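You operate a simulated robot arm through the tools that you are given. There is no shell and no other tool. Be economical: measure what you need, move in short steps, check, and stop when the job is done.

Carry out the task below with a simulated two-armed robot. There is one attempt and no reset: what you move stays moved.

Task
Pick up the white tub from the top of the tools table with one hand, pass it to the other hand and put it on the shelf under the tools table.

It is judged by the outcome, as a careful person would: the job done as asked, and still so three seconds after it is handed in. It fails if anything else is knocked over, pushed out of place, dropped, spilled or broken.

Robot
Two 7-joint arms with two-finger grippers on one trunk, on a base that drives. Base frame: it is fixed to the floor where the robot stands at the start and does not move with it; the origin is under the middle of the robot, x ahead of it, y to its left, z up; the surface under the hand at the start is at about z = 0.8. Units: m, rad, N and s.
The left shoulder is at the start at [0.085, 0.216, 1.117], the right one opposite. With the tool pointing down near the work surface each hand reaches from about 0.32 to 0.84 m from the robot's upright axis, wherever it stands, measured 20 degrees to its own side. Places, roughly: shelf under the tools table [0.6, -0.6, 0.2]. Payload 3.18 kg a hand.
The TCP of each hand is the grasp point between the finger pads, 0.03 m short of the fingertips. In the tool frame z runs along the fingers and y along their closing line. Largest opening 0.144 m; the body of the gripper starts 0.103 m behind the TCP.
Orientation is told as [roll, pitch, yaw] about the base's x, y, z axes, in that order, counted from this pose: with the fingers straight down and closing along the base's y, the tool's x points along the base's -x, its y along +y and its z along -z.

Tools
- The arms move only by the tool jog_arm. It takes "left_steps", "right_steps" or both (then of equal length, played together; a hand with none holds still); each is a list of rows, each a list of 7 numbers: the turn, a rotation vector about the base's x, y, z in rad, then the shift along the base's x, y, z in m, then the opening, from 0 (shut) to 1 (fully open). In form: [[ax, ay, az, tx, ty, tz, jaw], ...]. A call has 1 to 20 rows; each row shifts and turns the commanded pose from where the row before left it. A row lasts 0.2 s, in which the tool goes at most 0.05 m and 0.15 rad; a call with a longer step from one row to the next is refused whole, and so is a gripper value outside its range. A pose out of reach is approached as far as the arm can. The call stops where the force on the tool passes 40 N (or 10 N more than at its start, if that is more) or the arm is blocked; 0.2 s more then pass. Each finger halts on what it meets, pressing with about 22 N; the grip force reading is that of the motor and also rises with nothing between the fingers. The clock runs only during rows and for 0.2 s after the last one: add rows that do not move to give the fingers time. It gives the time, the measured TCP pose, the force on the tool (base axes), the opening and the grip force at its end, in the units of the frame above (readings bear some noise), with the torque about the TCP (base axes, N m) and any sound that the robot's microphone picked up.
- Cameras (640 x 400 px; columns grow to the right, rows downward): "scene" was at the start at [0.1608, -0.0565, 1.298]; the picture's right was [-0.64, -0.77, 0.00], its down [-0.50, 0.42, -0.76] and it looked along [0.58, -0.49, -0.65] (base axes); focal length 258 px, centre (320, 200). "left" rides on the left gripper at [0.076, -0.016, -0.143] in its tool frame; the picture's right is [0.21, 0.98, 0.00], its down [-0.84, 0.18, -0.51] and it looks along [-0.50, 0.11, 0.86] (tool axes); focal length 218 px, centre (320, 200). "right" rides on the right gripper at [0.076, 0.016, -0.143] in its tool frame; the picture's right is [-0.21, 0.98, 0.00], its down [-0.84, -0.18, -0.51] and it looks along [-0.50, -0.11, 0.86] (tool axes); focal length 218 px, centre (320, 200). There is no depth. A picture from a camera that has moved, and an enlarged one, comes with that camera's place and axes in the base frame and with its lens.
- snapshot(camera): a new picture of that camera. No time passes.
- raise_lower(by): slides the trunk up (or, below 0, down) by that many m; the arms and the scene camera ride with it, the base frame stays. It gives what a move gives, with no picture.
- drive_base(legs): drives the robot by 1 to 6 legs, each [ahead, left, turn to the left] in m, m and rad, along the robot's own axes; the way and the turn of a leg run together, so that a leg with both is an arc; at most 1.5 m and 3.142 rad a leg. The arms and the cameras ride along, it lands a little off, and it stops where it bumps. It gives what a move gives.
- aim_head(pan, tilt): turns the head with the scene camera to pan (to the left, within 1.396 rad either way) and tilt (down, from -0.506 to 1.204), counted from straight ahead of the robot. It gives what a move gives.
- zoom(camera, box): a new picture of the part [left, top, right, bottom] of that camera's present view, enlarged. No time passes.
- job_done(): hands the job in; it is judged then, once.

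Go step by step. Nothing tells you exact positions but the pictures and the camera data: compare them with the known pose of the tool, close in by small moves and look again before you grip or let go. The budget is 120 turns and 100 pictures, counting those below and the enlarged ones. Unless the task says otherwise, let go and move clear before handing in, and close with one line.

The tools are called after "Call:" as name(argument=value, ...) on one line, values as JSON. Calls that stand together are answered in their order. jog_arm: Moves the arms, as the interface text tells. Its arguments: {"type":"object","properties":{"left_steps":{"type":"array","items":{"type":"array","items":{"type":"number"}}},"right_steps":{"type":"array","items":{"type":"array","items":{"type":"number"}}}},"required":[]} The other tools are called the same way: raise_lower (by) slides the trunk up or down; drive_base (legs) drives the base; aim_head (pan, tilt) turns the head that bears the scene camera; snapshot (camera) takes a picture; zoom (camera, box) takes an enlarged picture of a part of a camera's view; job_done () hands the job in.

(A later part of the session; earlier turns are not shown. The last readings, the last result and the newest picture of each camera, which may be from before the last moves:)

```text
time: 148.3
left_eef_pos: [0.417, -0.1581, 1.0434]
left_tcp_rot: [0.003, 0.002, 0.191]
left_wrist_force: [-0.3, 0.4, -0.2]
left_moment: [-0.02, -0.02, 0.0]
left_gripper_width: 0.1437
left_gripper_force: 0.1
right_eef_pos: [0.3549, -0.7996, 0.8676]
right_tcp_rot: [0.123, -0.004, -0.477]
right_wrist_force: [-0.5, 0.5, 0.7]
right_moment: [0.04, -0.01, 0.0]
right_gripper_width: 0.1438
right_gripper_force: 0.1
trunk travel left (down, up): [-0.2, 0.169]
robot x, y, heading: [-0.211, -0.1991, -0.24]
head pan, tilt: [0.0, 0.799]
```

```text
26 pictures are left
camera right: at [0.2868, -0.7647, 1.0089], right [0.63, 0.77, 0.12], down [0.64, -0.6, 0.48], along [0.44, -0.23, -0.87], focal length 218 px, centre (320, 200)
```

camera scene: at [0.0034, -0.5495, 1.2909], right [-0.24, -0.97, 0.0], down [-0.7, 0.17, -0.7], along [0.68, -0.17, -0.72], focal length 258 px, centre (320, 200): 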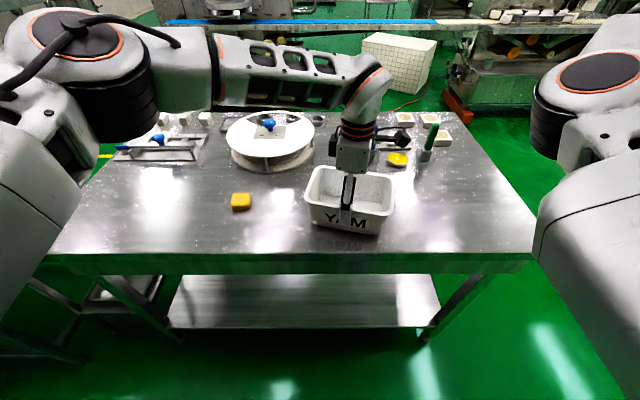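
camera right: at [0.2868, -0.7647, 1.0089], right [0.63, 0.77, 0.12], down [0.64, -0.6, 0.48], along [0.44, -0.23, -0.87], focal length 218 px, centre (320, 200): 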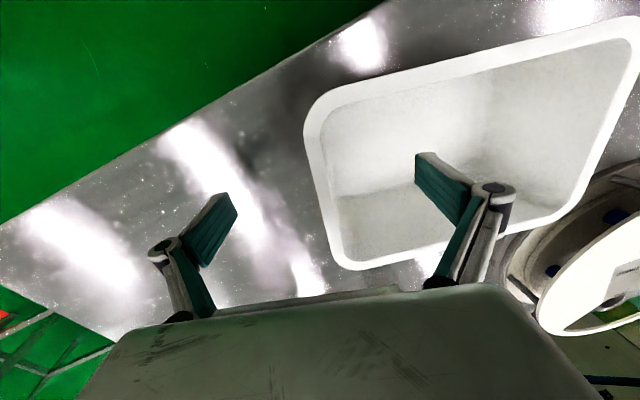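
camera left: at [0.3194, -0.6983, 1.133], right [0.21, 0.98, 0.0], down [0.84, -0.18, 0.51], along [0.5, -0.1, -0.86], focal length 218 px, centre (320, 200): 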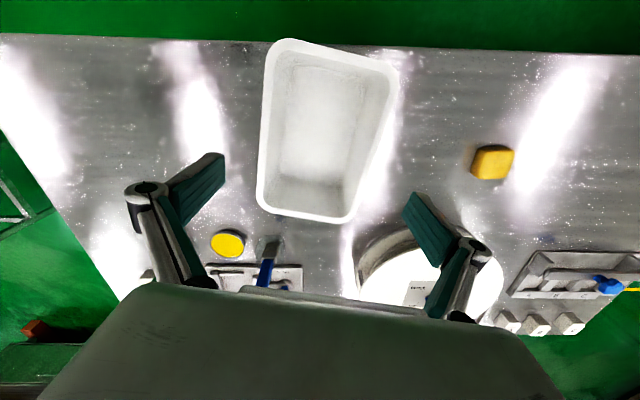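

The inner finger is in the tub and the outer one outside. I'll close gently on the wall, then lift 2 cm and check.

Call:
jog_arm(right_steps=[[0, 0, 0, 0, 0, 0, 0.8], [0, 0, 0, 0, 0, 0, 0.6], [0, 0, 0, 0, 0, 0, 0.4], [0, 0, 0, 0, 0, 0, 0.25], [0, 0, 0, 0, 0, 0, 0.1], [0, 0, 0, 0, 0, 0, 0], [0, 0, 0, 0, 0, 0, 0], [0, 0, 0, 0, 0, 0, 0], [0, 0, 0, 0, 0, 0.005, 0], [0, 0, 0, 0, 0, 0.01, 0], [0, 0, 0, 0, 0, 0.01, 0], [0, 0, 0, 0, 0, 0, 0]])

Call:
snapshot(camera="right")

Call:
aim_head(pan=-0.55, tilt=0.75)

Call:
snapshot(camera="scene")

```text
time: 150.9
left_eef_pos: [0.4172, -0.159, 1.0441]
left_tcp_rot: [0.004, 0.004, 0.193]
left_wrist_force: [-0.2, 0.4, -0.2]
left_moment: [-0.02, 0.01, 0.0]
left_gripper_width: 0.1439
left_gripper_force: 0.1
right_eef_pos: [0.3548, -0.801, 0.8909]
right_tcp_rot: [0.123, -0.001, -0.478]
right_wrist_force: [1.2, -0.3, -1.2]
right_moment: [-0.13, 0.1, -0.04]
right_gripper_width: 0.0059
right_gripper_force: 21.9
trunk travel left (down, up): [-0.2, 0.169]
robot x, y, heading: [-0.2066, -0.2023, -0.238]
head pan, tilt: [0.0, 0.799]
```

```text
25 pictures are left
camera right: at [0.2869, -0.7654, 1.0335], right [0.63, 0.77, 0.12], down [0.64, -0.6, 0.48], along [0.44, -0.23, -0.87], focal length 218 px, centre (320, 200)
```

right: 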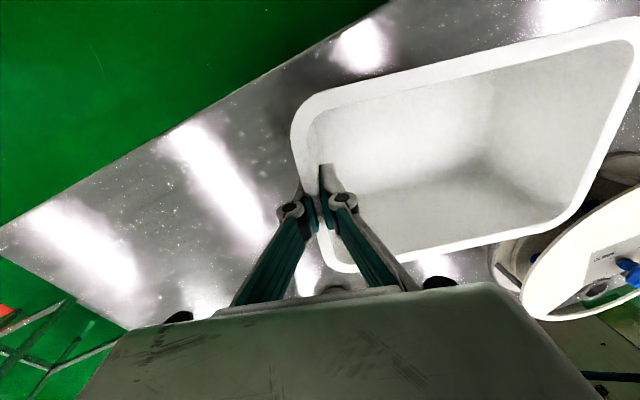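

```text
time: 151.8
left_eef_pos: [0.4158, -0.1579, 1.0435]
left_tcp_rot: [0.006, 0.003, 0.193]
left_wrist_force: [-0.2, 1.2, 0.0]
left_moment: [-0.02, 0.03, 0.01]
left_gripper_width: 0.1439
left_gripper_force: 0.1
right_eef_pos: [0.356, -0.8002, 0.8916]
right_tcp_rot: [0.121, -0.003, -0.48]
right_wrist_force: [0.0, 0.3, -1.1]
right_moment: [-0.12, 0.05, -0.03]
right_gripper_width: 0.0061
right_gripper_force: 22.3
trunk travel left (down, up): [-0.2, 0.169]
robot x, y, heading: [-0.209, -0.1994, -0.244]
head pan, tilt: [-0.55, 0.75]
```

```text
24 pictures are left
camera scene: at [-0.0589, -0.2835, 1.2948], right [-0.71, -0.7, 0.0], down [-0.48, 0.48, -0.73], along [0.51, -0.52, -0.68], focal length 258 px, centre (320, 200)
```

scene: 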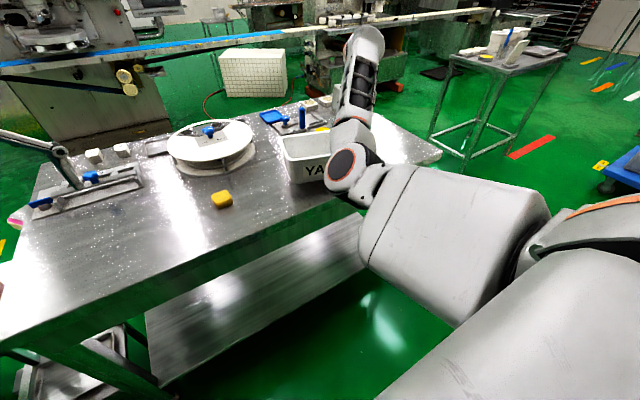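

The right hand now holds the tub by its end wall, steady. Next I'll check that the left arm can reach the other end with a forward tilt, staying well above the tub.

Call:
jog_arm(left_steps=[[0, 0, -0.0444, -0.0011, -0.0332, 0.006, 1], [0, 0, -0.0444, -0.0011, -0.0332, 0.006, 1], [0, 0, -0.0444, -0.0011, -0.0332, 0.006, 1], [0, 0, -0.0444, -0.0011, -0.0332, 0.006, 1], [0, 0, -0.0444, -0.0011, -0.0332, 0.006, 1], [0, 0, -0.0444, -0.0011, -0.0332, 0.006, 1], [0, 0, -0.0444, -0.0011, -0.0332, 0.006, 1], [0, 0, -0.0444, -0.0011, -0.0332, 0.006, 1], [0, 0, -0.0444, -0.0011, -0.0332, 0.006, 1], [0, 0, -0.0444, -0.0011, -0.0332, 0.006, 1], [0, 0, -0.0444, -0.0011, -0.0332, 0.006, 1], [0, 0, -0.0444, -0.0011, -0.0332, 0.006, 1], [-0.0417, -0.118, 0, 0.012, -0.004, 0, 1], [-0.0417, -0.118, 0, 0.012, -0.004, 0, 1], [-0.0417, -0.118, 0, 0.012, -0.004, 0, 1], [-0.0417, -0.118, 0, 0.012, -0.004, 0, 1], [0, 0, 0, 0, 0, 0, 1]])

Call:
snapshot(camera="scene")

```text
time: 153.7
left_eef_pos: [0.4677, -0.3381, 1.1245]
left_tcp_rot: [-0.12, 0.011, 0.009]
left_wrist_force: [0.2, -0.3, 0.4]
left_moment: [-0.02, -0.04, 0.05]
left_gripper_width: 0.144
left_gripper_force: 0.1
left hand out of reach, approached as far as the arm can: row 8, 9
right_eef_pos: [0.3559, -0.7984, 0.8905]
right_tcp_rot: [0.122, -0.003, -0.477]
right_wrist_force: [-0.3, 0.7, -1.9]
right_moment: [-0.07, 0.03, -0.04]
right_gripper_width: 0.006
right_gripper_force: 21.7
trunk travel left (down, up): [-0.2, 0.169]
robot x, y, heading: [-0.2078, -0.2022, -0.24]
head pan, tilt: [-0.55, 0.75]
stopped in row 9 (left hand): the arm was blocked; the commanded pose is now the measured one
```

```text
23 pictures are left
camera scene: at [-0.0587, -0.2836, 1.2947], right [-0.71, -0.7, 0.0], down [-0.48, 0.49, -0.73], along [0.51, -0.52, -0.68], focal length 258 px, centre (320, 200)
```

scene: 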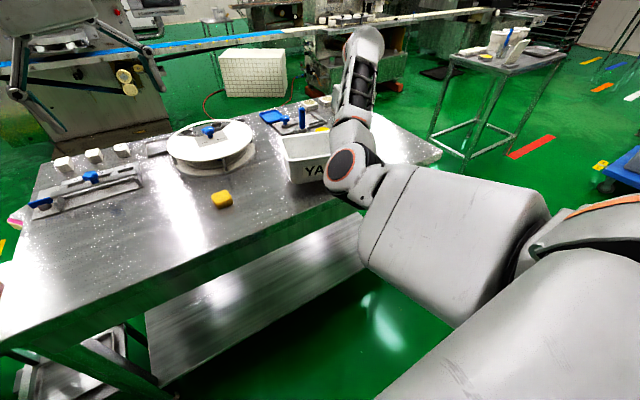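

Reaching far right while that high doesn't work. Raising the trunk puts the hands lower relative to the shoulders, so I'll raise it 0.1 m with the tub, level the left tool, then yaw and tilt near the centre.

Call:
raise_lower(by=0.1)

Call:
jog_arm(left_steps=[[0.06, -0.01, 0, -0.005, 0, -0.035, 1], [0.06, 0, 0, -0.005, 0, -0.035, 1], [0, 0, -0.08, -0.005, 0, -0.035, 1], [0, 0, -0.09, -0.005, 0, -0.025, 1], [0, 0, -0.09, 0, 0, 0, 1], [0, 0, -0.09, 0, 0, 0, 1], [-0.045, -0.13, 0, 0, 0, 0, 1], [-0.045, -0.13, 0, 0, 0, 0, 1], [-0.045, -0.13, 0, 0, 0, 0, 1], [-0.045, -0.13, 0, 0, 0, 0, 1], [0, 0, 0, 0, 0, 0, 1]])

```text
time: 155.0
left_eef_pos: [0.4307, -0.3277, 1.3142]
left_tcp_rot: [-0.16, -0.133, 0.014]
left_wrist_force: [0.7, 0.2, 0.0]
left_moment: [-0.01, 0.03, -0.02]
left_gripper_width: 0.144
left_gripper_force: 0.0
right_eef_pos: [0.356, -0.7997, 0.9903]
right_tcp_rot: [0.121, -0.002, -0.475]
right_wrist_force: [-0.6, 0.5, -1.3]
right_moment: [-0.11, 0.04, 0.01]
right_gripper_width: 0.0058
right_gripper_force: 21.8
trunk travel left (down, up): [-0.3, 0.069]
robot x, y, heading: [-0.2137, -0.1997, -0.241]
head pan, tilt: [-0.55, 0.75]
```

```text
time: 157.4
left_eef_pos: [0.4093, -0.3276, 1.1835]
left_tcp_rot: [-0.021, -0.696, -0.365]
left_wrist_force: [0.6, -0.3, 0.9]
left_moment: [-0.03, 0.0, 0.02]
left_gripper_width: 0.144
left_gripper_force: 0.1
right_eef_pos: [0.3557, -0.7994, 0.9909]
right_tcp_rot: [0.124, -0.003, -0.477]
right_wrist_force: [0.2, -0.6, -1.2]
right_moment: [-0.12, 0.06, 0.03]
right_gripper_width: 0.0062
right_gripper_force: 21.7
trunk travel left (down, up): [-0.3, 0.069]
robot x, y, heading: [-0.2086, -0.2013, -0.238]
head pan, tilt: [-0.55, 0.75]
```

Now the left arm is tilted forward 0.7 rad with no trouble. I'll move it to hover above the tub's free end and look.

Call:
jog_arm(left_steps=[[0, 0, -0.011, 0.0028, -0.0316, -0.005, 1], [0, 0, -0.011, 0.0028, -0.0316, -0.005, 1], [0, 0, -0.011, 0.0028, -0.0316, -0.005, 1], [0, 0, -0.011, 0.0028, -0.0316, -0.005, 1], [0, 0, -0.011, 0.0028, -0.0316, -0.005, 1], [0, 0, -0.011, 0.0028, -0.0316, -0.005, 1], [0, 0, -0.011, 0.0028, -0.0316, -0.005, 1], [0, 0, -0.011, 0.0028, -0.0316, -0.005, 1], [0, 0, -0.011, 0.0028, -0.0316, -0.005, 1], [-0.053, 0.027, -0.011, 0.0028, -0.0316, -0.005, 1], [-0.053, 0.027, 0, 0, 0, 0, 1], [0, 0, 0, 0, 0, 0, 1]])

Call:
snapshot(camera="scene")

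Call:
snapshot(camera="left")

```text
time: 159.0
left_eef_pos: [0.5289, -0.4463, 1.206]
left_tcp_rot: [-0.186, -0.706, -0.153]
left_wrist_force: [0.4, -0.6, 0.1]
left_moment: [-0.02, 0.03, 0.01]
left_gripper_width: 0.1438
left_gripper_force: 0.1
right_eef_pos: [0.3574, -0.799, 0.99]
right_tcp_rot: [0.12, -0.001, -0.474]
right_wrist_force: [1.0, 0.1, -0.4]
right_moment: [-0.11, 0.09, -0.02]
right_gripper_width: 0.0059
right_gripper_force: 21.5
trunk travel left (down, up): [-0.3, 0.069]
robot x, y, heading: [-0.2094, -0.2018, -0.239]
head pan, tilt: [-0.55, 0.75]
stopped in row 7 (left hand): the arm was blocked; the commanded pose is now the measured one
```

```text
22 pictures are left
camera scene: at [-0.1078, -0.2703, 1.3982], right [-0.71, -0.7, 0.0], down [-0.48, 0.48, -0.73], along [0.51, -0.52, -0.68], focal length 258 px, centre (320, 200)
```

scene: 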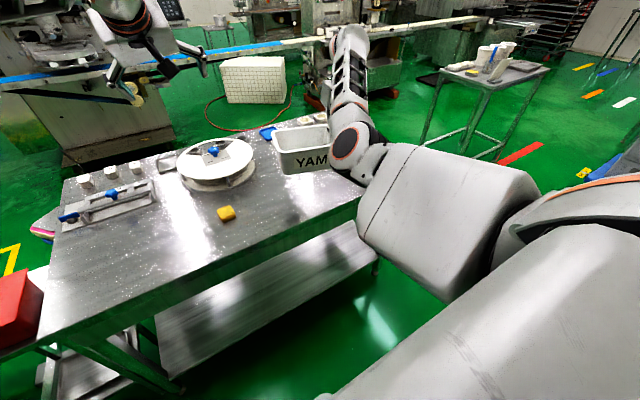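

```text
21 pictures are left
camera left: at [0.3798, -0.4139, 1.2668], right [0.11, 0.96, -0.27], down [0.38, 0.21, 0.9], along [0.92, -0.2, -0.34], focal length 218 px, centre (320, 200)
```

left: 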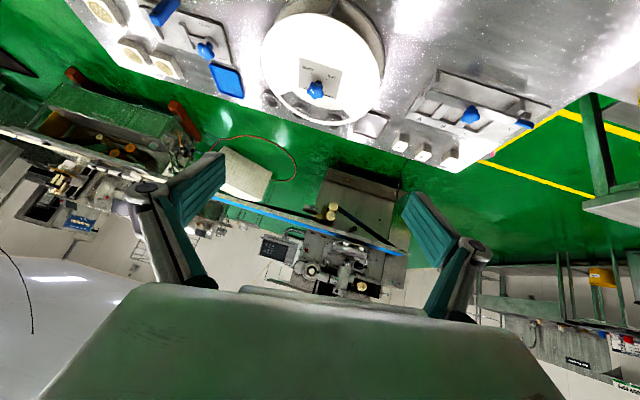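

The left arm also has an inward limit near the midline, so the tub has to come to the centre. The right arm can get there stretched. I'll back the left off, raise the tub, and stretch the right arm forward.

Call:
jog_arm(left_steps=[[0, 0, 0, -0.0033, 0.0317, 0, 1], [0, 0, 0, -0.0033, 0.0317, 0, 1], [0, 0, 0, -0.0033, 0.0317, 0, 1], [0, 0, 0, -0.0033, 0.0317, 0, 1], [0, 0, 0, -0.0033, 0.0317, 0, 1], [0, 0, 0, -0.0033, 0.0317, 0, 1], [0, 0, 0, -0.0033, 0.0317, 0, 1], [0, 0, 0, 0, 0, 0, 1], [0, 0, 0, 0, 0, 0, 1], [0, 0, 0, 0, 0, 0, 1], [0, 0, 0, 0, 0, 0, 1], [0, 0, 0, 0, 0, 0, 1], [0, 0, 0, 0, 0, 0, 1]], right_steps=[[0, 0, 0, 0, 0, 0.025, 0], [0, 0, 0, 0, 0, 0.025, 0], [0, 0, 0, 0, 0, 0.025, 0], [0, 0, 0, 0, 0, 0.025, 0], [0, 0, -0.02, 0.011, 0.007, 0, 0], [0, 0, -0.02, 0.011, 0.007, 0, 0], [0, 0, -0.02, 0.011, 0.007, 0, 0], [0, 0, -0.02, 0.011, 0.007, 0, 0], [0, 0, 0, 0.011, 0.007, 0, 0], [0, 0, 0, 0.011, 0.007, 0, 0], [0, 0, 0, 0.011, 0.007, 0, 0], [0, 0, 0, 0.011, 0.007, 0, 0], [0, 0, 0, 0, 0, 0, 0]])

Call:
snapshot(camera="scene")

```text
time: 161.8
left_eef_pos: [0.5003, -0.2277, 1.2084]
left_tcp_rot: [-0.18, -0.709, -0.162]
left_wrist_force: [-1.4, 1.5, 0.7]
left_moment: [0.0, 0.01, -0.03]
left_gripper_width: 0.1439
left_gripper_force: 0.0
right_eef_pos: [0.4164, -0.7592, 1.0908]
right_tcp_rot: [0.125, -0.006, -0.556]
right_wrist_force: [-0.7, 0.5, -2.1]
right_moment: [-0.11, 0.06, 0.02]
right_gripper_width: 0.0062
right_gripper_force: 22.0
right hand out of reach, approached as far as the arm can: row 10, 11, 12
trunk travel left (down, up): [-0.3, 0.069]
robot x, y, heading: [-0.209, -0.1976, -0.243]
head pan, tilt: [-0.55, 0.75]
```

```text
20 pictures are left
camera scene: at [-0.1089, -0.2707, 1.3983], right [-0.71, -0.7, 0.0], down [-0.48, 0.48, -0.73], along [0.51, -0.52, -0.68], focal length 258 px, centre (320, 200)
```

scene: 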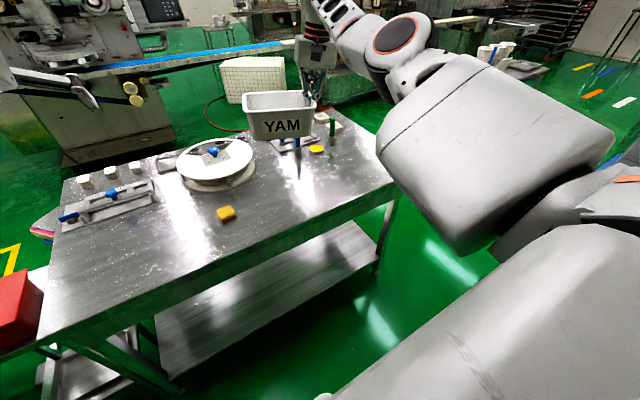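

The elbow is out and the tub is steady. I'll sweep it towards the centre at this reach.

Call:
jog_arm(right_steps=[[0, 0, 0, 0.007, 0.0237, 0, 0], [0, 0, 0, 0.008, 0.0237, 0, 0], [0, 0, 0, 0.008, 0.0237, 0, 0], [0, 0, 0, 0.007, 0.0237, 0, 0], [0, 0, 0, 0.006, 0.0237, 0, 0], [0, 0, 0, 0.006, 0.0237, 0, 0], [0, 0, 0, 0.006, 0.0237, 0, 0], [0, 0, 0, 0, 0, 0, 0]])

Call:
aim_head(pan=-0.15, tilt=0.6)

Call:
snapshot(camera="scene")

```text
time: 163.6
left_eef_pos: [0.5004, -0.2295, 1.2095]
left_tcp_rot: [-0.18, -0.713, -0.163]
left_wrist_force: [-0.2, -0.2, 0.7]
left_moment: [0.02, -0.04, -0.02]
left_gripper_width: 0.144
left_gripper_force: 0.0
right_eef_pos: [0.4665, -0.5952, 1.0909]
right_tcp_rot: [0.123, -0.003, -0.555]
right_wrist_force: [-0.2, -0.1, -1.6]
right_moment: [-0.08, 0.04, 0.0]
right_gripper_width: 0.0058
right_gripper_force: 21.9
right hand out of reach, approached as far as the arm can: row 5
trunk travel left (down, up): [-0.3, 0.069]
robot x, y, heading: [-0.2141, -0.1985, -0.24]
head pan, tilt: [-0.55, 0.75]
```

```text
time: 164.5
left_eef_pos: [0.5005, -0.2281, 1.2078]
left_tcp_rot: [-0.181, -0.709, -0.164]
left_wrist_force: [-0.2, -0.3, -1.0]
left_moment: [-0.02, 0.02, 0.0]
left_gripper_width: 0.1438
left_gripper_force: 0.0
right_eef_pos: [0.4665, -0.5939, 1.0913]
right_tcp_rot: [0.123, -0.002, -0.557]
right_wrist_force: [-0.4, -0.2, -0.7]
right_moment: [-0.09, 0.09, 0.01]
right_gripper_width: 0.0061
right_gripper_force: 22.0
trunk travel left (down, up): [-0.3, 0.069]
robot x, y, heading: [-0.2117, -0.2021, -0.239]
head pan, tilt: [-0.15, 0.6]
```

```text
19 pictures are left
camera scene: at [-0.0857, -0.2457, 1.4112], right [-0.38, -0.92, 0.0], down [-0.52, 0.22, -0.82], along [0.76, -0.32, -0.57], focal length 258 px, centre (320, 200)
```

scene: 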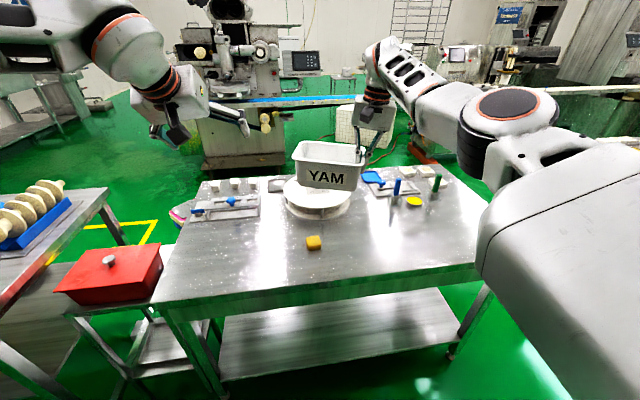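

The tub is now near the centre, level. I'll align the left tool to its free end wall and hover above it.

Call:
jog_arm(left_steps=[[0.0675, -0.011, 0.0585, 0, 0, 0, 1], [0.0675, -0.011, 0.0585, 0, 0, 0, 1], [0, 0, -0.131, 0.004, -0.02, 0, 1], [0, 0, -0.131, 0.008, -0.028, 0, 1], [0, 0, -0.131, 0.008, -0.028, 0, 1], [-0.102, 0.0635, 0, 0.008, -0.028, 0, 1], [0, 0, 0, 0.008, -0.028, -0.003, 1], [0, 0, 0, 0.008, -0.028, -0.003, 1], [0, 0, 0, 0.008, -0.028, -0.003, 1], [0, 0, 0, 0.007, -0.0285, -0.003, 1], [0, 0, 0, 0, 0, 0, 1]])

Call:
snapshot(camera="left")

Call:
snapshot(camera="scene")

```text
time: 166.9
left_eef_pos: [0.5614, -0.4437, 1.1967]
left_tcp_rot: [-0.16, -0.703, -0.453]
left_wrist_force: [-0.1, 1.1, 0.8]
left_moment: [-0.03, -0.02, -0.04]
left_gripper_width: 0.1441
left_gripper_force: 0.1
right_eef_pos: [0.4673, -0.5941, 1.0922]
right_tcp_rot: [0.121, -0.002, -0.556]
right_wrist_force: [-0.3, 0.2, -1.0]
right_moment: [-0.15, 0.03, 0.03]
right_gripper_width: 0.0058
right_gripper_force: 22.3
trunk travel left (down, up): [-0.3, 0.069]
robot x, y, heading: [-0.2054, -0.2002, -0.238]
head pan, tilt: [-0.15, 0.6]
```

```text
18 pictures are left
camera left: at [0.4271, -0.3716, 1.2575], right [0.37, 0.89, -0.25], down [0.42, 0.08, 0.91], along [0.83, -0.44, -0.34], focal length 218 px, centre (320, 200)
```

left: 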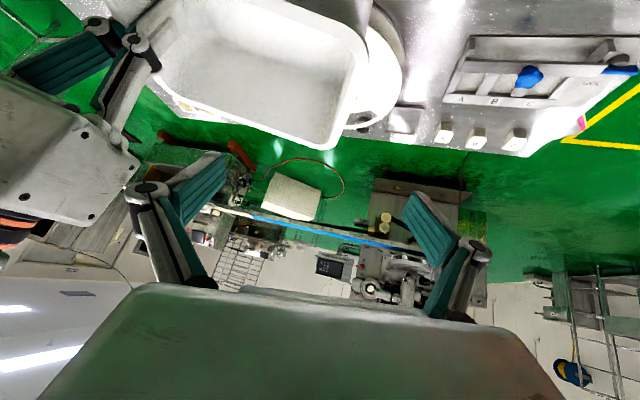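

```text
17 pictures are left
camera scene: at [-0.0856, -0.2443, 1.4113], right [-0.38, -0.92, 0.0], down [-0.52, 0.21, -0.83], along [0.76, -0.31, -0.56], focal length 258 px, centre (320, 200)
```

scene: 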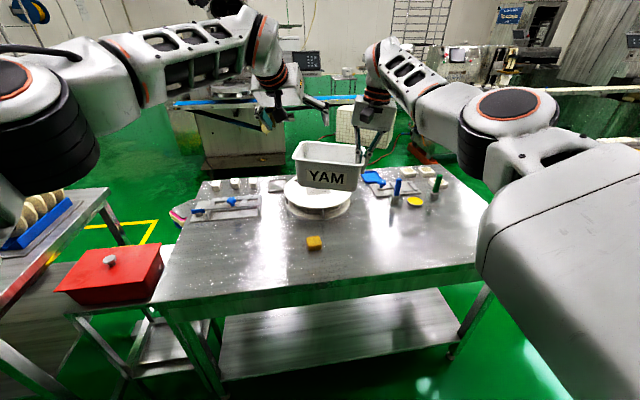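

The left hand is in place with no limits hit. I'll zoom in to measure the tub's left end accurately before straddling it.

Call:
zoom(camera="left", box=[130, 0, 450, 200])

Call:
zoom(camera="scene", box=[240, 70, 420, 220])

```text
2.00 times, centred on (290, 100) of left
camera zoom: at [0.4271, -0.3716, 1.2575], right [0.37, 0.89, -0.25], down [0.42, 0.08, 0.91], along [0.83, -0.44, -0.34], focal length 436 px, centre (380, 400)
```

zoom: 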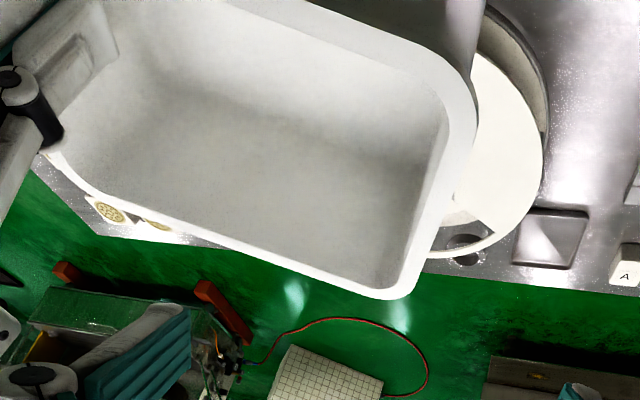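

```text
2.67 times, centred on (330, 145) of scene
camera zoom: at [-0.0856, -0.2443, 1.4113], right [-0.38, -0.92, 0.0], down [-0.52, 0.21, -0.83], along [0.76, -0.31, -0.56], focal length 688 px, centre (293, 347)
```

zoom: 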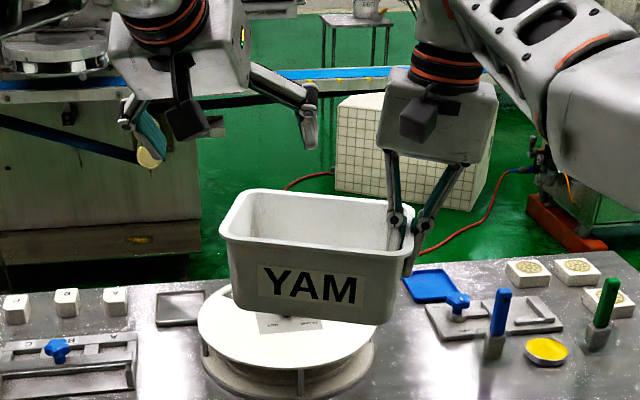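

The end wall matches my estimate: mid near (0.553, -0.440), rim z≈1.12. I'll lower the left hand straight down over it.

Call:
jog_arm(left_steps=[[0, 0, 0, -0.004, 0.002, -0.015, 1], [0, 0, 0, 0, 0, -0.02, 1], [0, 0, 0, 0, 0, -0.02, 1], [0, 0, 0, 0, 0, 0, 1]])

Call:
snapshot(camera="left")

```text
time: 167.9
left_eef_pos: [0.5557, -0.4422, 1.1415]
left_tcp_rot: [-0.158, -0.704, -0.454]
left_wrist_force: [0.8, 0.3, -0.1]
left_moment: [0.0, -0.02, 0.02]
left_gripper_width: 0.1438
left_gripper_force: 0.0
right_eef_pos: [0.4672, -0.5943, 1.0914]
right_tcp_rot: [0.122, -0.003, -0.558]
right_wrist_force: [-0.6, 0.8, -0.3]
right_moment: [-0.11, 0.07, -0.01]
right_gripper_width: 0.0061
right_gripper_force: 21.6
trunk travel left (down, up): [-0.3, 0.069]
robot x, y, heading: [-0.2087, -0.1953, -0.241]
head pan, tilt: [-0.15, 0.6]
```

```text
14 pictures are left
camera left: at [0.4224, -0.3711, 1.2016], right [0.37, 0.89, -0.25], down [0.42, 0.08, 0.91], along [0.83, -0.44, -0.34], focal length 218 px, centre (320, 200)
```

left: 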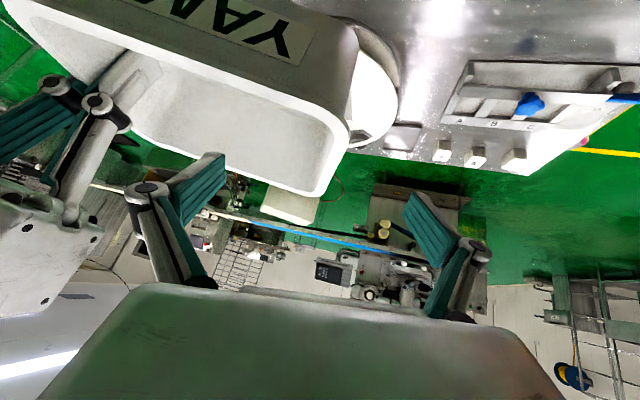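

The inner finger is a bit near the far long wall, so I'll shift 12 mm back and lower the rest of the way.

Call:
jog_arm(left_steps=[[0, 0, 0, -0.0105, 0.0065, 0, 1], [0, 0, 0, 0, 0, -0.012, 1], [0, 0, 0, 0, 0, -0.015, 1], [0, 0, 0, 0, 0, -0.014, 1], [0, 0, 0, 0, 0, 0, 1]])

Call:
snapshot(camera="left")

```text
time: 169.1
left_eef_pos: [0.5476, -0.4355, 1.0996]
left_tcp_rot: [-0.159, -0.704, -0.453]
left_wrist_force: [-1.0, 0.5, -0.1]
left_moment: [-0.03, -0.01, 0.01]
left_gripper_width: 0.144
left_gripper_force: 0.0
right_eef_pos: [0.4664, -0.5943, 1.0908]
right_tcp_rot: [0.124, -0.005, -0.558]
right_wrist_force: [0.1, -0.6, -2.3]
right_moment: [-0.13, 0.07, -0.01]
right_gripper_width: 0.0061
right_gripper_force: 21.6
trunk travel left (down, up): [-0.3, 0.069]
robot x, y, heading: [-0.2106, -0.1976, -0.239]
head pan, tilt: [-0.15, 0.6]
```

```text
13 pictures are left
camera left: at [0.4124, -0.3647, 1.1606], right [0.37, 0.89, -0.25], down [0.42, 0.08, 0.91], along [0.83, -0.44, -0.34], focal length 218 px, centre (320, 200)
```

left: 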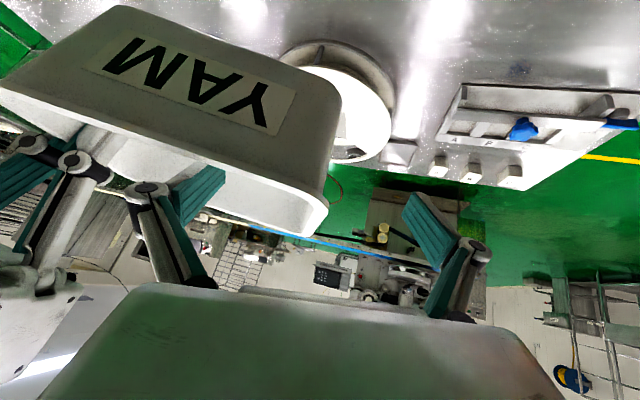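

The inner finger is inside the tub, about 4 cm below the rim. I'll close the left hand gently on the wall.

Call:
jog_arm(left_steps=[[0, 0, 0, 0, 0, 0, 0.8], [0, 0, 0, 0, 0, 0, 0.6], [0, 0, 0, 0, 0, 0, 0.4], [0, 0, 0, 0, 0, 0, 0.25], [0, 0, 0, 0, 0, 0, 0.12], [0, 0, 0, 0, 0, 0, 0.05], [0, 0, 0, 0, 0, 0, 0], [0, 0, 0, 0, 0, 0, 0]])

Call:
zoom(camera="scene", box=[220, 70, 440, 220])

```text
time: 170.9
left_eef_pos: [0.5463, -0.4371, 1.0991]
left_tcp_rot: [-0.159, -0.703, -0.455]
left_wrist_force: [-0.2, -4.7, -3.9]
left_moment: [0.81, -0.67, 0.31]
left_gripper_width: 0.0063
left_gripper_force: 22.0
right_eef_pos: [0.4686, -0.5952, 1.0918]
right_tcp_rot: [0.124, -0.002, -0.553]
right_wrist_force: [0.4, 4.7, 3.0]
right_moment: [-0.19, 0.39, 0.02]
right_gripper_width: 0.0062
right_gripper_force: 22.0
trunk travel left (down, up): [-0.3, 0.069]
robot x, y, heading: [-0.2102, -0.1975, -0.243]
head pan, tilt: [-0.15, 0.6]
```

```text
2.67 times, centred on (330, 145) of scene
camera zoom: at [-0.0857, -0.2456, 1.4112], right [-0.38, -0.92, 0.0], down [-0.52, 0.22, -0.83], along [0.76, -0.31, -0.56], focal length 688 px, centre (293, 347)
```

zoom: 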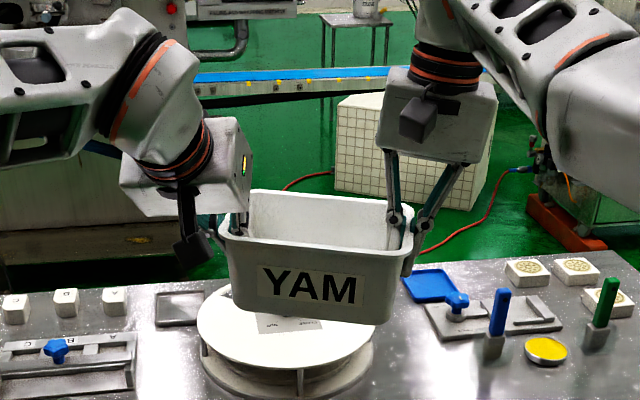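

Both hands hold the tub. I'll open the right hand and raise it straight up and clear.

Call:
jog_arm(right_steps=[[0, 0, 0, 0, 0, 0, 0.1], [0, 0, 0, 0, 0, 0, 0.3], [0, 0, 0, 0, 0, 0, 0.4], [0, 0, 0, 0, 0, 0, 0.4], [0, 0, 0, 0, 0, 0.02, 0.4], [0, 0, 0, 0, 0, 0.025, 0.4], [0, 0, 0, 0, 0, 0.025, 0.4], [0, 0, 0, 0, 0, 0.02, 0.4], [0, 0, 0, 0, 0, 0, 0.4]])

Call:
zoom(camera="scene", box=[220, 70, 440, 220])

```text
time: 172.9
left_eef_pos: [0.5471, -0.436, 1.0983]
left_tcp_rot: [-0.158, -0.704, -0.455]
left_wrist_force: [0.2, 0.2, -2.3]
left_moment: [0.1, -0.05, 0.02]
left_gripper_width: 0.0062
left_gripper_force: 22.0
right_eef_pos: [0.4593, -0.5743, 1.1556]
right_tcp_rot: [0.125, -0.005, -0.555]
right_wrist_force: [0.7, 0.3, -0.3]
right_moment: [0.0, 0.0, 0.01]
right_gripper_width: 0.0576
right_gripper_force: 0.1
right hand out of reach, approached as far as the arm can: row 5, 6, 7, 8
trunk travel left (down, up): [-0.3, 0.069]
robot x, y, heading: [-0.2083, -0.2005, -0.243]
head pan, tilt: [-0.15, 0.6]
```

```text
2.67 times, centred on (330, 145) of scene
camera zoom: at [-0.0856, -0.2457, 1.4112], right [-0.38, -0.92, 0.0], down [-0.52, 0.22, -0.82], along [0.76, -0.31, -0.57], focal length 688 px, centre (293, 347)
```

zoom: 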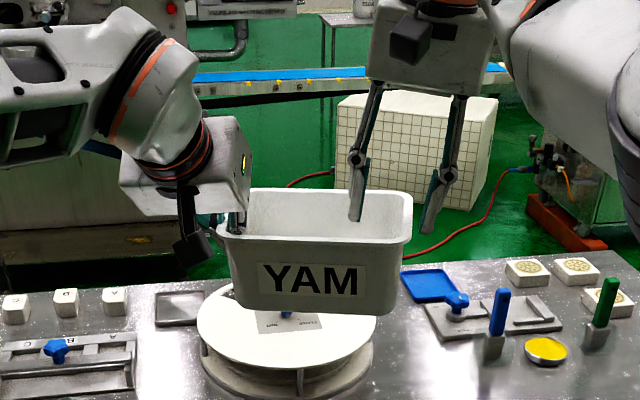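

The left hand holds the tub alone. I'll lower the tub 5 cm to clear the right fingers, then withdraw the right hand.

Call:
jog_arm(left_steps=[[0, 0, 0, 0, 0, -0.012, 0], [0, 0, 0, 0, 0, -0.013, 0], [0, 0, 0, 0, 0, -0.013, 0], [0, 0, 0, 0, 0, -0.012, 0], [0, 0, 0, 0, 0, 0, 0], [0, 0, 0, 0, 0, 0, 0], [0, 0, 0, 0, 0, 0, 0], [0, 0, 0, 0, 0, 0, 0], [0, 0, 0, 0, 0, 0, 0], [0, 0, 0, 0, 0, 0, 0], [0, 0, 0, 0, 0, 0, 0], [0, 0, 0, 0, 0, 0, 0], [0, 0, 0, 0, 0, 0, 0], [0, 0, 0, 0, 0, 0, 0]], right_steps=[[0, 0, 0, 0, 0, 0, 0.4], [0, 0, 0, 0, 0, 0, 0.4], [0, 0, 0, 0, 0, 0, 0.4], [0, 0, 0, 0, 0, 0, 0.4], [0, 0, 0, -0.012, -0.025, 0, 0.4], [0, 0, 0, -0.012, -0.025, 0, 0.4], [0, 0, 0, -0.012, -0.025, 0, 0.4], [0, 0, 0, -0.012, -0.025, 0, 0.4], [0, 0, 0, -0.012, -0.03, 0, 0.4], [0, 0, 0, -0.012, -0.03, 0, 0.4], [0, 0, 0, -0.012, -0.03, 0, 0.4], [0, 0, 0, -0.012, -0.03, 0, 0.4], [0, 0, 0, -0.012, -0.03, 0, 0.4], [0, 0, 0, -0.012, -0.03, 0, 0.4]])

Call:
snapshot(camera="scene")

```text
time: 175.9
left_eef_pos: [0.5437, -0.4372, 1.0501]
left_tcp_rot: [-0.158, -0.702, -0.455]
left_wrist_force: [-0.1, 0.7, -1.8]
left_moment: [0.15, -0.04, 0.01]
left_gripper_width: 0.0059
left_gripper_force: 22.0
right_eef_pos: [0.337, -0.8547, 1.1538]
right_tcp_rot: [0.124, -0.004, -0.555]
right_wrist_force: [0.8, 0.3, -0.7]
right_moment: [0.04, -0.03, -0.01]
right_gripper_width: 0.0576
right_gripper_force: 0.1
trunk travel left (down, up): [-0.3, 0.069]
robot x, y, heading: [-0.2065, -0.1935, -0.247]
head pan, tilt: [-0.15, 0.6]
```

```text
10 pictures are left
camera scene: at [-0.0864, -0.2466, 1.4113], right [-0.38, -0.92, 0.0], down [-0.52, 0.22, -0.83], along [0.76, -0.31, -0.56], focal length 258 px, centre (320, 200)
```

scene: 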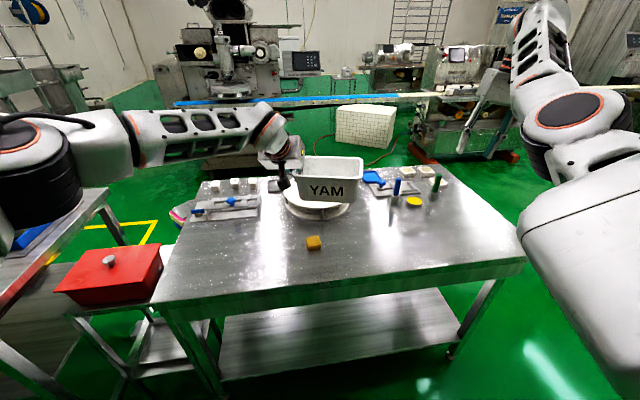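

The handover is complete: the left hand holds the tub and the right hand is clear. Next I'll fold the right arm back, reverse the base away from the table, and lower the trunk.

Call:
jog_arm(right_steps=[[0, 0, 0.02, -0.0295, 0.0055, 0.001, 0.4], [0, 0, 0.02, -0.0295, 0.0055, 0.001, 0.4], [0, 0, 0.02, -0.0295, 0.0055, 0.001, 0.4], [0, 0, 0.02, -0.0295, 0.0055, 0.001, 0.4], [0, 0, 0.02, -0.0295, 0.0055, 0.001, 0.4], [0, 0, 0.02, -0.0295, 0.0055, 0.001, 0.4], [0, 0, 0.02, -0.0295, 0.0055, 0.001, 0.4], [0, 0, 0.02, -0.0295, 0.0055, 0.001, 0.4], [0, 0, 0.02, -0.0295, 0.0055, 0.001, 0.4], [0, 0, 0.02, -0.0295, 0.0055, 0.001, 0.4], [0, 0, 0, 0, 0, 0, 0.4]])

Call:
drive_base(legs=[[-0.38, 0, 0]])

Call:
raise_lower(by=-0.3)

```text
time: 178.3
left_eef_pos: [0.5463, -0.436, 1.0494]
left_tcp_rot: [-0.158, -0.702, -0.452]
left_wrist_force: [-0.4, 0.4, -1.9]
left_moment: [0.11, -0.06, -0.03]
left_gripper_width: 0.0061
left_gripper_force: 21.9
right_eef_pos: [0.0324, -0.809, 1.1604]
right_tcp_rot: [0.116, 0.01, -0.391]
right_wrist_force: [-0.4, -0.5, -0.4]
right_moment: [-0.01, 0.0, 0.01]
right_gripper_width: 0.0576
right_gripper_force: 0.1
trunk travel left (down, up): [-0.3, 0.069]
robot x, y, heading: [-0.2117, -0.2008, -0.245]
head pan, tilt: [-0.15, 0.6]
```

```text
time: 180.7
left_eef_pos: [0.1789, -0.3477, 1.0496]
left_tcp_rot: [-0.16, -0.703, -0.456]
left_wrist_force: [-0.3, -0.1, -2.4]
left_moment: [0.08, -0.06, 0.01]
left_gripper_width: 0.006
left_gripper_force: 22.4
right_eef_pos: [-0.3363, -0.719, 1.1603]
right_tcp_rot: [0.124, 0.007, -0.396]
right_wrist_force: [-0.7, -0.3, 0.5]
right_moment: [-0.02, 0.02, 0.01]
right_gripper_width: 0.0575
right_gripper_force: 0.1
trunk travel left (down, up): [-0.3, 0.069]
robot x, y, heading: [-0.576, -0.1047, -0.24]
head pan, tilt: [-0.15, 0.6]
```

```text
time: 182.4
left_eef_pos: [0.1824, -0.3477, 0.8498]
left_tcp_rot: [-0.17, -0.657, -0.448]
left_wrist_force: [-0.6, 0.0, -1.4]
left_moment: [0.13, -0.01, 0.0]
left_gripper_width: 0.0059
left_gripper_force: 21.8
right_eef_pos: [-0.3486, -0.723, 0.9391]
right_tcp_rot: [0.057, 0.23, -0.419]
right_wrist_force: [-0.5, -0.1, -0.6]
right_moment: [0.0, 0.06, 0.01]
right_gripper_width: 0.0576
right_gripper_force: 0.1
trunk travel left (down, up): [-0.133, 0.236]
robot x, y, heading: [-0.5791, -0.108, -0.246]
head pan, tilt: [-0.15, 0.6]
stopped: the arm was blocked; the commanded pose is now the measured one
```

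Something blocked the trunk on the way down, probably the folded right arm, whose pose distorted. I'll move that hand forward and level it, then continue.

Call:
jog_arm(right_steps=[[0, 0, 0, 0.02, -0.005, 0.01, 0.4], [-0.045, -0.105, 0, 0.022, -0.0055, 0.01, 0.4], [-0.045, -0.105, 0, 0.022, -0.0055, 0.01, 0.4], [0, 0, 0, 0.022, -0.0055, 0.01, 0.4], [0, 0, 0, 0.022, -0.0055, 0.01, 0.4], [0, 0, 0, 0.022, -0.0055, 0, 0.4], [0, 0, 0, 0.022, -0.0055, 0, 0.4], [0, 0, 0, 0.022, -0.0055, 0, 0.4], [0, 0, 0, 0, 0, 0, 0.4]])

Call:
snapshot(camera="scene")

```text
time: 184.4
left_eef_pos: [0.181, -0.3474, 0.8591]
left_tcp_rot: [-0.169, -0.668, -0.45]
left_wrist_force: [0.4, -0.5, -0.4]
left_moment: [0.11, -0.03, -0.01]
left_gripper_width: 0.0061
left_gripper_force: 22.0
right_eef_pos: [-0.1883, -0.7731, 0.9764]
right_tcp_rot: [0.034, 0.046, -0.44]
right_wrist_force: [0.2, 0.3, 0.4]
right_moment: [0.0, -0.01, -0.01]
right_gripper_width: 0.0577
right_gripper_force: 0.1
trunk travel left (down, up): [-0.133, 0.236]
robot x, y, heading: [-0.5754, -0.1128, -0.245]
head pan, tilt: [-0.15, 0.6]
```

```text
9 pictures are left
camera scene: at [-0.3369, -0.1839, 1.2327], right [-0.38, -0.92, 0.0], down [-0.52, 0.22, -0.83], along [0.76, -0.32, -0.56], focal length 258 px, centre (320, 200)
```

scene: 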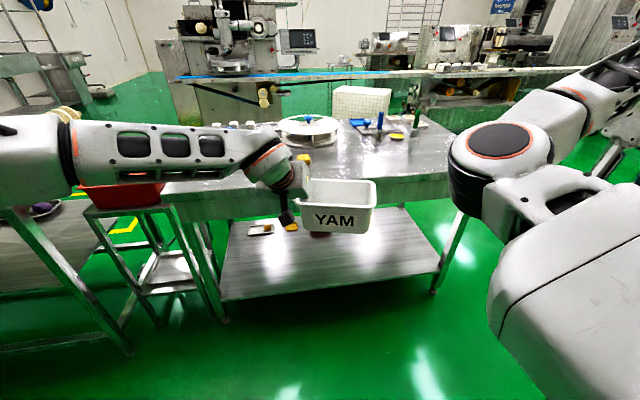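

The tub is fine. I'll continue lowering the trunk.

Call:
raise_lower(by=-0.13)

```text
time: 185.1
left_eef_pos: [0.1819, -0.3471, 0.7936]
left_tcp_rot: [-0.176, -0.629, -0.444]
left_wrist_force: [0.4, -0.2, -1.0]
left_moment: [0.14, -0.07, 0.0]
left_gripper_width: 0.006
left_gripper_force: 21.6
right_eef_pos: [-0.203, -0.7777, 0.8718]
right_tcp_rot: [-0.006, 0.214, -0.463]
right_wrist_force: [0.7, -0.1, -0.1]
right_moment: [0.02, 0.04, -0.02]
right_gripper_width: 0.0576
right_gripper_force: 0.0
trunk travel left (down, up): [-0.096, 0.274]
robot x, y, heading: [-0.5777, -0.1101, -0.24]
head pan, tilt: [-0.15, 0.6]
stopped: the arm was blocked; the commanded pose is now the measured one
```

The trunk is low enough now (shoulders at about z 1.0). I'll level the tub, bring it in front of the left shoulder square to the table, and lower it with the arm over open floor.

Call:
jog_arm(left_steps=[[-0.031, -0.066, 0, -0.01, 0.018, 0, 0], [0, 0, 0.052, -0.018, 0.034, -0.01, 0], [0, 0, 0.052, -0.018, 0.034, -0.01, 0], [0, 0, 0.052, -0.018, 0.034, -0.01, 0], [0, 0, 0.052, -0.018, 0.034, -0.01, 0], [0, 0, 0.052, -0.018, 0.034, -0.01, 0], [0, 0, 0.05, -0.018, 0.034, -0.01, 0], [0, 0, 0, 0, 0, -0.03, 0], [0, 0, 0, 0, 0, -0.035, 0], [0, 0, 0, 0, 0, -0.035, 0], [0, 0, 0, 0, 0, -0.035, 0], [0, 0, 0, 0, 0, -0.035, 0], [0, 0, 0, 0, 0, -0.035, 0], [0, 0, 0, 0, 0, -0.035, 0], [0, 0, 0, 0, 0, 0, 0]])

Call:
aim_head(pan=0.0, tilt=0.75)

Call:
snapshot(camera="scene")

```text
time: 188.3
left_eef_pos: [0.0806, -0.1939, 0.5646]
left_tcp_rot: [-0.108, -0.666, -0.17]
left_wrist_force: [-0.9, 0.1, -0.5]
left_moment: [0.13, 0.0, 0.02]
left_gripper_width: 0.006
left_gripper_force: 22.0
left hand out of reach, approached as far as the arm can: row 9, 10, 11, 12, 13, 14
right_eef_pos: [-0.2069, -0.7758, 0.8777]
right_tcp_rot: [0.0, 0.204, -0.462]
right_wrist_force: [1.1, -0.2, 0.1]
right_moment: [0.01, -0.03, -0.04]
right_gripper_width: 0.0578
right_gripper_force: 0.0
trunk travel left (down, up): [-0.096, 0.274]
robot x, y, heading: [-0.5705, -0.1089, -0.242]
head pan, tilt: [-0.15, 0.6]
```

```text
time: 189.0
left_eef_pos: [0.0797, -0.1944, 0.5637]
left_tcp_rot: [-0.107, -0.663, -0.171]
left_wrist_force: [0.3, -0.1, -1.4]
left_moment: [0.11, 0.02, 0.02]
left_gripper_width: 0.0061
left_gripper_force: 22.5
right_eef_pos: [-0.2066, -0.7764, 0.8762]
right_tcp_rot: [0.001, 0.205, -0.462]
right_wrist_force: [-0.1, -0.1, -0.4]
right_moment: [-0.01, 0.0, 0.04]
right_gripper_width: 0.0575
right_gripper_force: 0.0
trunk travel left (down, up): [-0.096, 0.274]
robot x, y, heading: [-0.5728, -0.1049, -0.243]
head pan, tilt: [0.0, 0.75]
```

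```text
8 pictures are left
camera scene: at [-0.2977, -0.18, 1.1732], right [-0.24, -0.97, 0.0], down [-0.66, 0.16, -0.73], along [0.71, -0.18, -0.68], focal length 258 px, centre (320, 200)
```

scene: 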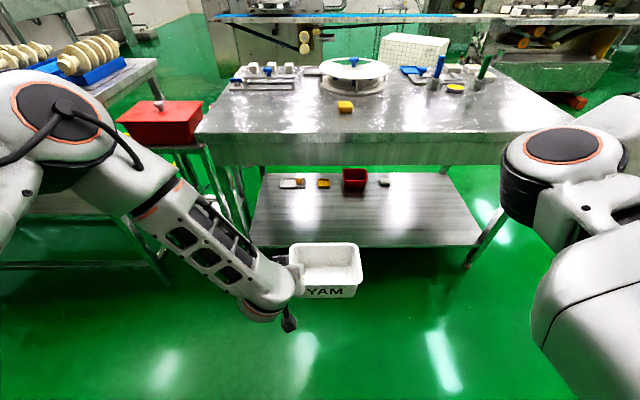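

The left arm hit a limit at z 0.56 in this spot. I'll try farther out and to the left, where the forearm lines up better, then go down.

Call:
jog_arm(left_steps=[[0, 0, 0, 0.02, 0.0285, 0, 0], [0, 0, 0, 0.02, 0.0285, 0, 0], [0, 0, 0, 0.02, 0.0285, 0, 0], [0, 0, 0, 0.02, 0.0285, 0, 0], [0, 0, 0, 0, 0, -0.02, 0], [0, 0, 0, 0, 0, -0.03, 0], [0, 0, 0, 0, 0, -0.03, 0], [0, 0, 0, 0, 0, -0.03, 0], [0, 0, 0, 0, 0, 0, 0]])

```text
time: 191.0
left_eef_pos: [0.1621, -0.1052, 0.5799]
left_tcp_rot: [-0.121, -0.641, -0.168]
left_wrist_force: [0.0, 0.1, -1.6]
left_moment: [0.09, -0.05, 0.01]
left_gripper_width: 0.0062
left_gripper_force: 21.7
left hand out of reach, approached as far as the arm can: row 1, 2, 3, 4, 5, 6, 7, 8
right_eef_pos: [-0.2053, -0.7764, 0.8768]
right_tcp_rot: [0.0, 0.207, -0.463]
right_wrist_force: [-0.1, -0.1, -0.1]
right_moment: [-0.01, 0.01, -0.01]
right_gripper_width: 0.0576
right_gripper_force: 0.0
trunk travel left (down, up): [-0.096, 0.274]
robot x, y, heading: [-0.575, -0.1076, -0.246]
head pan, tilt: [0.0, 0.75]
```

The wrist yaw is probably what's limiting. I'll turn the tub counter-clockwise (the base can turn to compensate) and try lowering again.

Call:
jog_arm(left_steps=[[0, 0, 0.13, -0.01, -0.005, 0.005, 0], [0, 0, 0.13, -0.01, -0.005, 0, 0], [0, 0, 0.13, -0.01, -0.005, 0, 0], [0, 0, 0.13, -0.01, -0.005, 0, 0], [0, 0, 0, 0, 0, -0.02, 0], [0, 0, 0, 0, 0, -0.03, 0], [0, 0, 0, 0, 0, -0.03, 0], [0, 0, 0, 0, 0, -0.03, 0], [0, 0, 0, 0, 0, 0, 0]])

```text
time: 193.0
left_eef_pos: [0.121, -0.1246, 0.4783]
left_tcp_rot: [-0.108, -0.666, 0.351]
left_wrist_force: [-0.4, -0.1, -1.8]
left_moment: [0.09, 0.05, 0.01]
left_gripper_width: 0.0058
left_gripper_force: 22.2
right_eef_pos: [-0.2059, -0.7752, 0.8767]
right_tcp_rot: [0.0, 0.205, -0.462]
right_wrist_force: [0.0, 0.8, -0.2]
right_moment: [-0.01, 0.0, -0.01]
right_gripper_width: 0.0577
right_gripper_force: 0.0
trunk travel left (down, up): [-0.096, 0.274]
robot x, y, heading: [-0.5772, -0.1103, -0.239]
head pan, tilt: [0.0, 0.75]
```

That freed it. I'll restore the exact grip tilt and go down to just above shelf height.

Call:
jog_arm(left_steps=[[-0.0245, -0.047, -0.031, 0, 0, -0.01, 0], [0, 0, 0, 0, 0, -0.03, 0], [0, 0, 0, 0, 0, -0.035, 0], [0, 0, 0, 0, 0, -0.035, 0], [0, 0, 0, 0, 0, -0.03, 0], [0, 0, 0, 0, 0, -0.015, 0], [0, 0, 0, 0, 0, 0, 0]])

Call:
snapshot(camera="scene")

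```text
time: 194.6
left_eef_pos: [0.1218, -0.1245, 0.3216]
left_tcp_rot: [-0.158, -0.701, 0.351]
left_wrist_force: [-0.4, 0.2, -1.0]
left_moment: [0.1, 0.05, -0.01]
left_gripper_width: 0.0058
left_gripper_force: 21.6
right_eef_pos: [-0.2057, -0.7752, 0.8759]
right_tcp_rot: [-0.001, 0.205, -0.462]
right_wrist_force: [-0.8, -0.4, 0.2]
right_moment: [-0.02, -0.03, -0.01]
right_gripper_width: 0.0574
right_gripper_force: 0.3
trunk travel left (down, up): [-0.096, 0.274]
robot x, y, heading: [-0.5763, -0.1093, -0.246]
head pan, tilt: [0.0, 0.75]
```

```text
7 pictures are left
camera scene: at [-0.2979, -0.1799, 1.1733], right [-0.24, -0.97, 0.0], down [-0.66, 0.16, -0.73], along [0.71, -0.18, -0.68], focal length 258 px, centre (320, 200)
```

scene: 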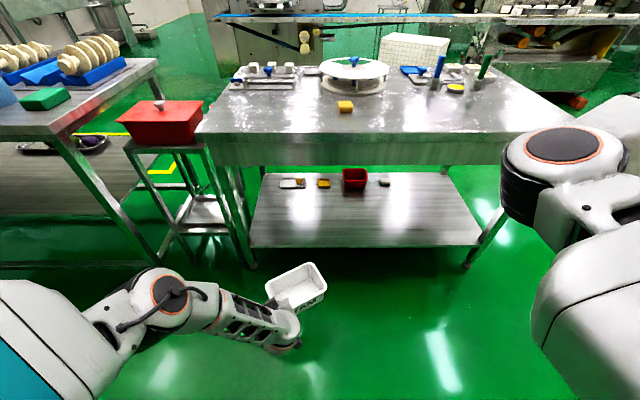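

The low pose works. By my estimates the shelf top is higher than stated, at about 0.27–0.30, so I'll raise slightly for entry, extend a little, turn the base 0.3 rad left, and check the tub is level.

Call:
jog_arm(left_steps=[[0, 0, 0, 0.008, -0.005, 0.02, 0], [0, 0, 0, 0.009, -0.005, 0.02, 0], [0, 0, 0, 0.009, -0.005, 0.02, 0], [0, 0, 0, 0.009, -0.005, 0.02, 0], [0, 0, 0, 0, 0, 0, 0]])

Call:
drive_base(legs=[[0, 0, 0.3]])

Call:
snapshot(camera="scene")

```text
time: 195.8
left_eef_pos: [0.1565, -0.1451, 0.4016]
left_tcp_rot: [-0.156, -0.7, 0.352]
left_wrist_force: [-1.1, -0.1, -1.0]
left_moment: [0.07, 0.08, -0.01]
left_gripper_width: 0.0063
left_gripper_force: 21.9
right_eef_pos: [-0.2065, -0.7758, 0.8751]
right_tcp_rot: [0.0, 0.207, -0.462]
right_wrist_force: [0.0, -0.1, -0.4]
right_moment: [-0.03, -0.01, 0.01]
right_gripper_width: 0.0577
right_gripper_force: 0.1
trunk travel left (down, up): [-0.096, 0.274]
robot x, y, heading: [-0.577, -0.1126, -0.243]
head pan, tilt: [0.0, 0.75]
```

```text
time: 197.2
left_eef_pos: [0.1346, 0.0753, 0.4013]
left_tcp_rot: [-0.16, -0.699, 0.65]
left_wrist_force: [-0.2, 0.4, -2.6]
left_moment: [0.06, 0.08, 0.0]
left_gripper_width: 0.006
left_gripper_force: 21.9
right_eef_pos: [-0.0245, -0.6364, 0.8767]
right_tcp_rot: [-0.002, 0.205, -0.159]
right_wrist_force: [0.3, 0.1, -0.4]
right_moment: [-0.01, -0.01, -0.03]
right_gripper_width: 0.0576
right_gripper_force: 0.1
trunk travel left (down, up): [-0.096, 0.274]
robot x, y, heading: [-0.5741, -0.1098, 0.054]
head pan, tilt: [0.0, 0.75]
```

```text
6 pictures are left
camera scene: at [-0.2898, -0.0941, 1.1732], right [0.06, -1.0, 0.0], down [-0.68, -0.04, -0.73], along [0.73, 0.04, -0.68], focal length 258 px, centre (320, 200)
```

scene: 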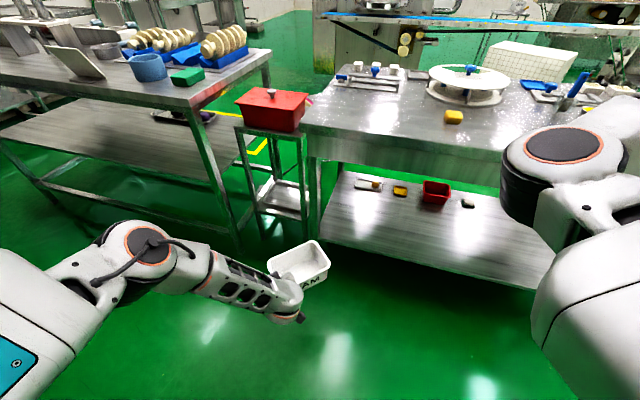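

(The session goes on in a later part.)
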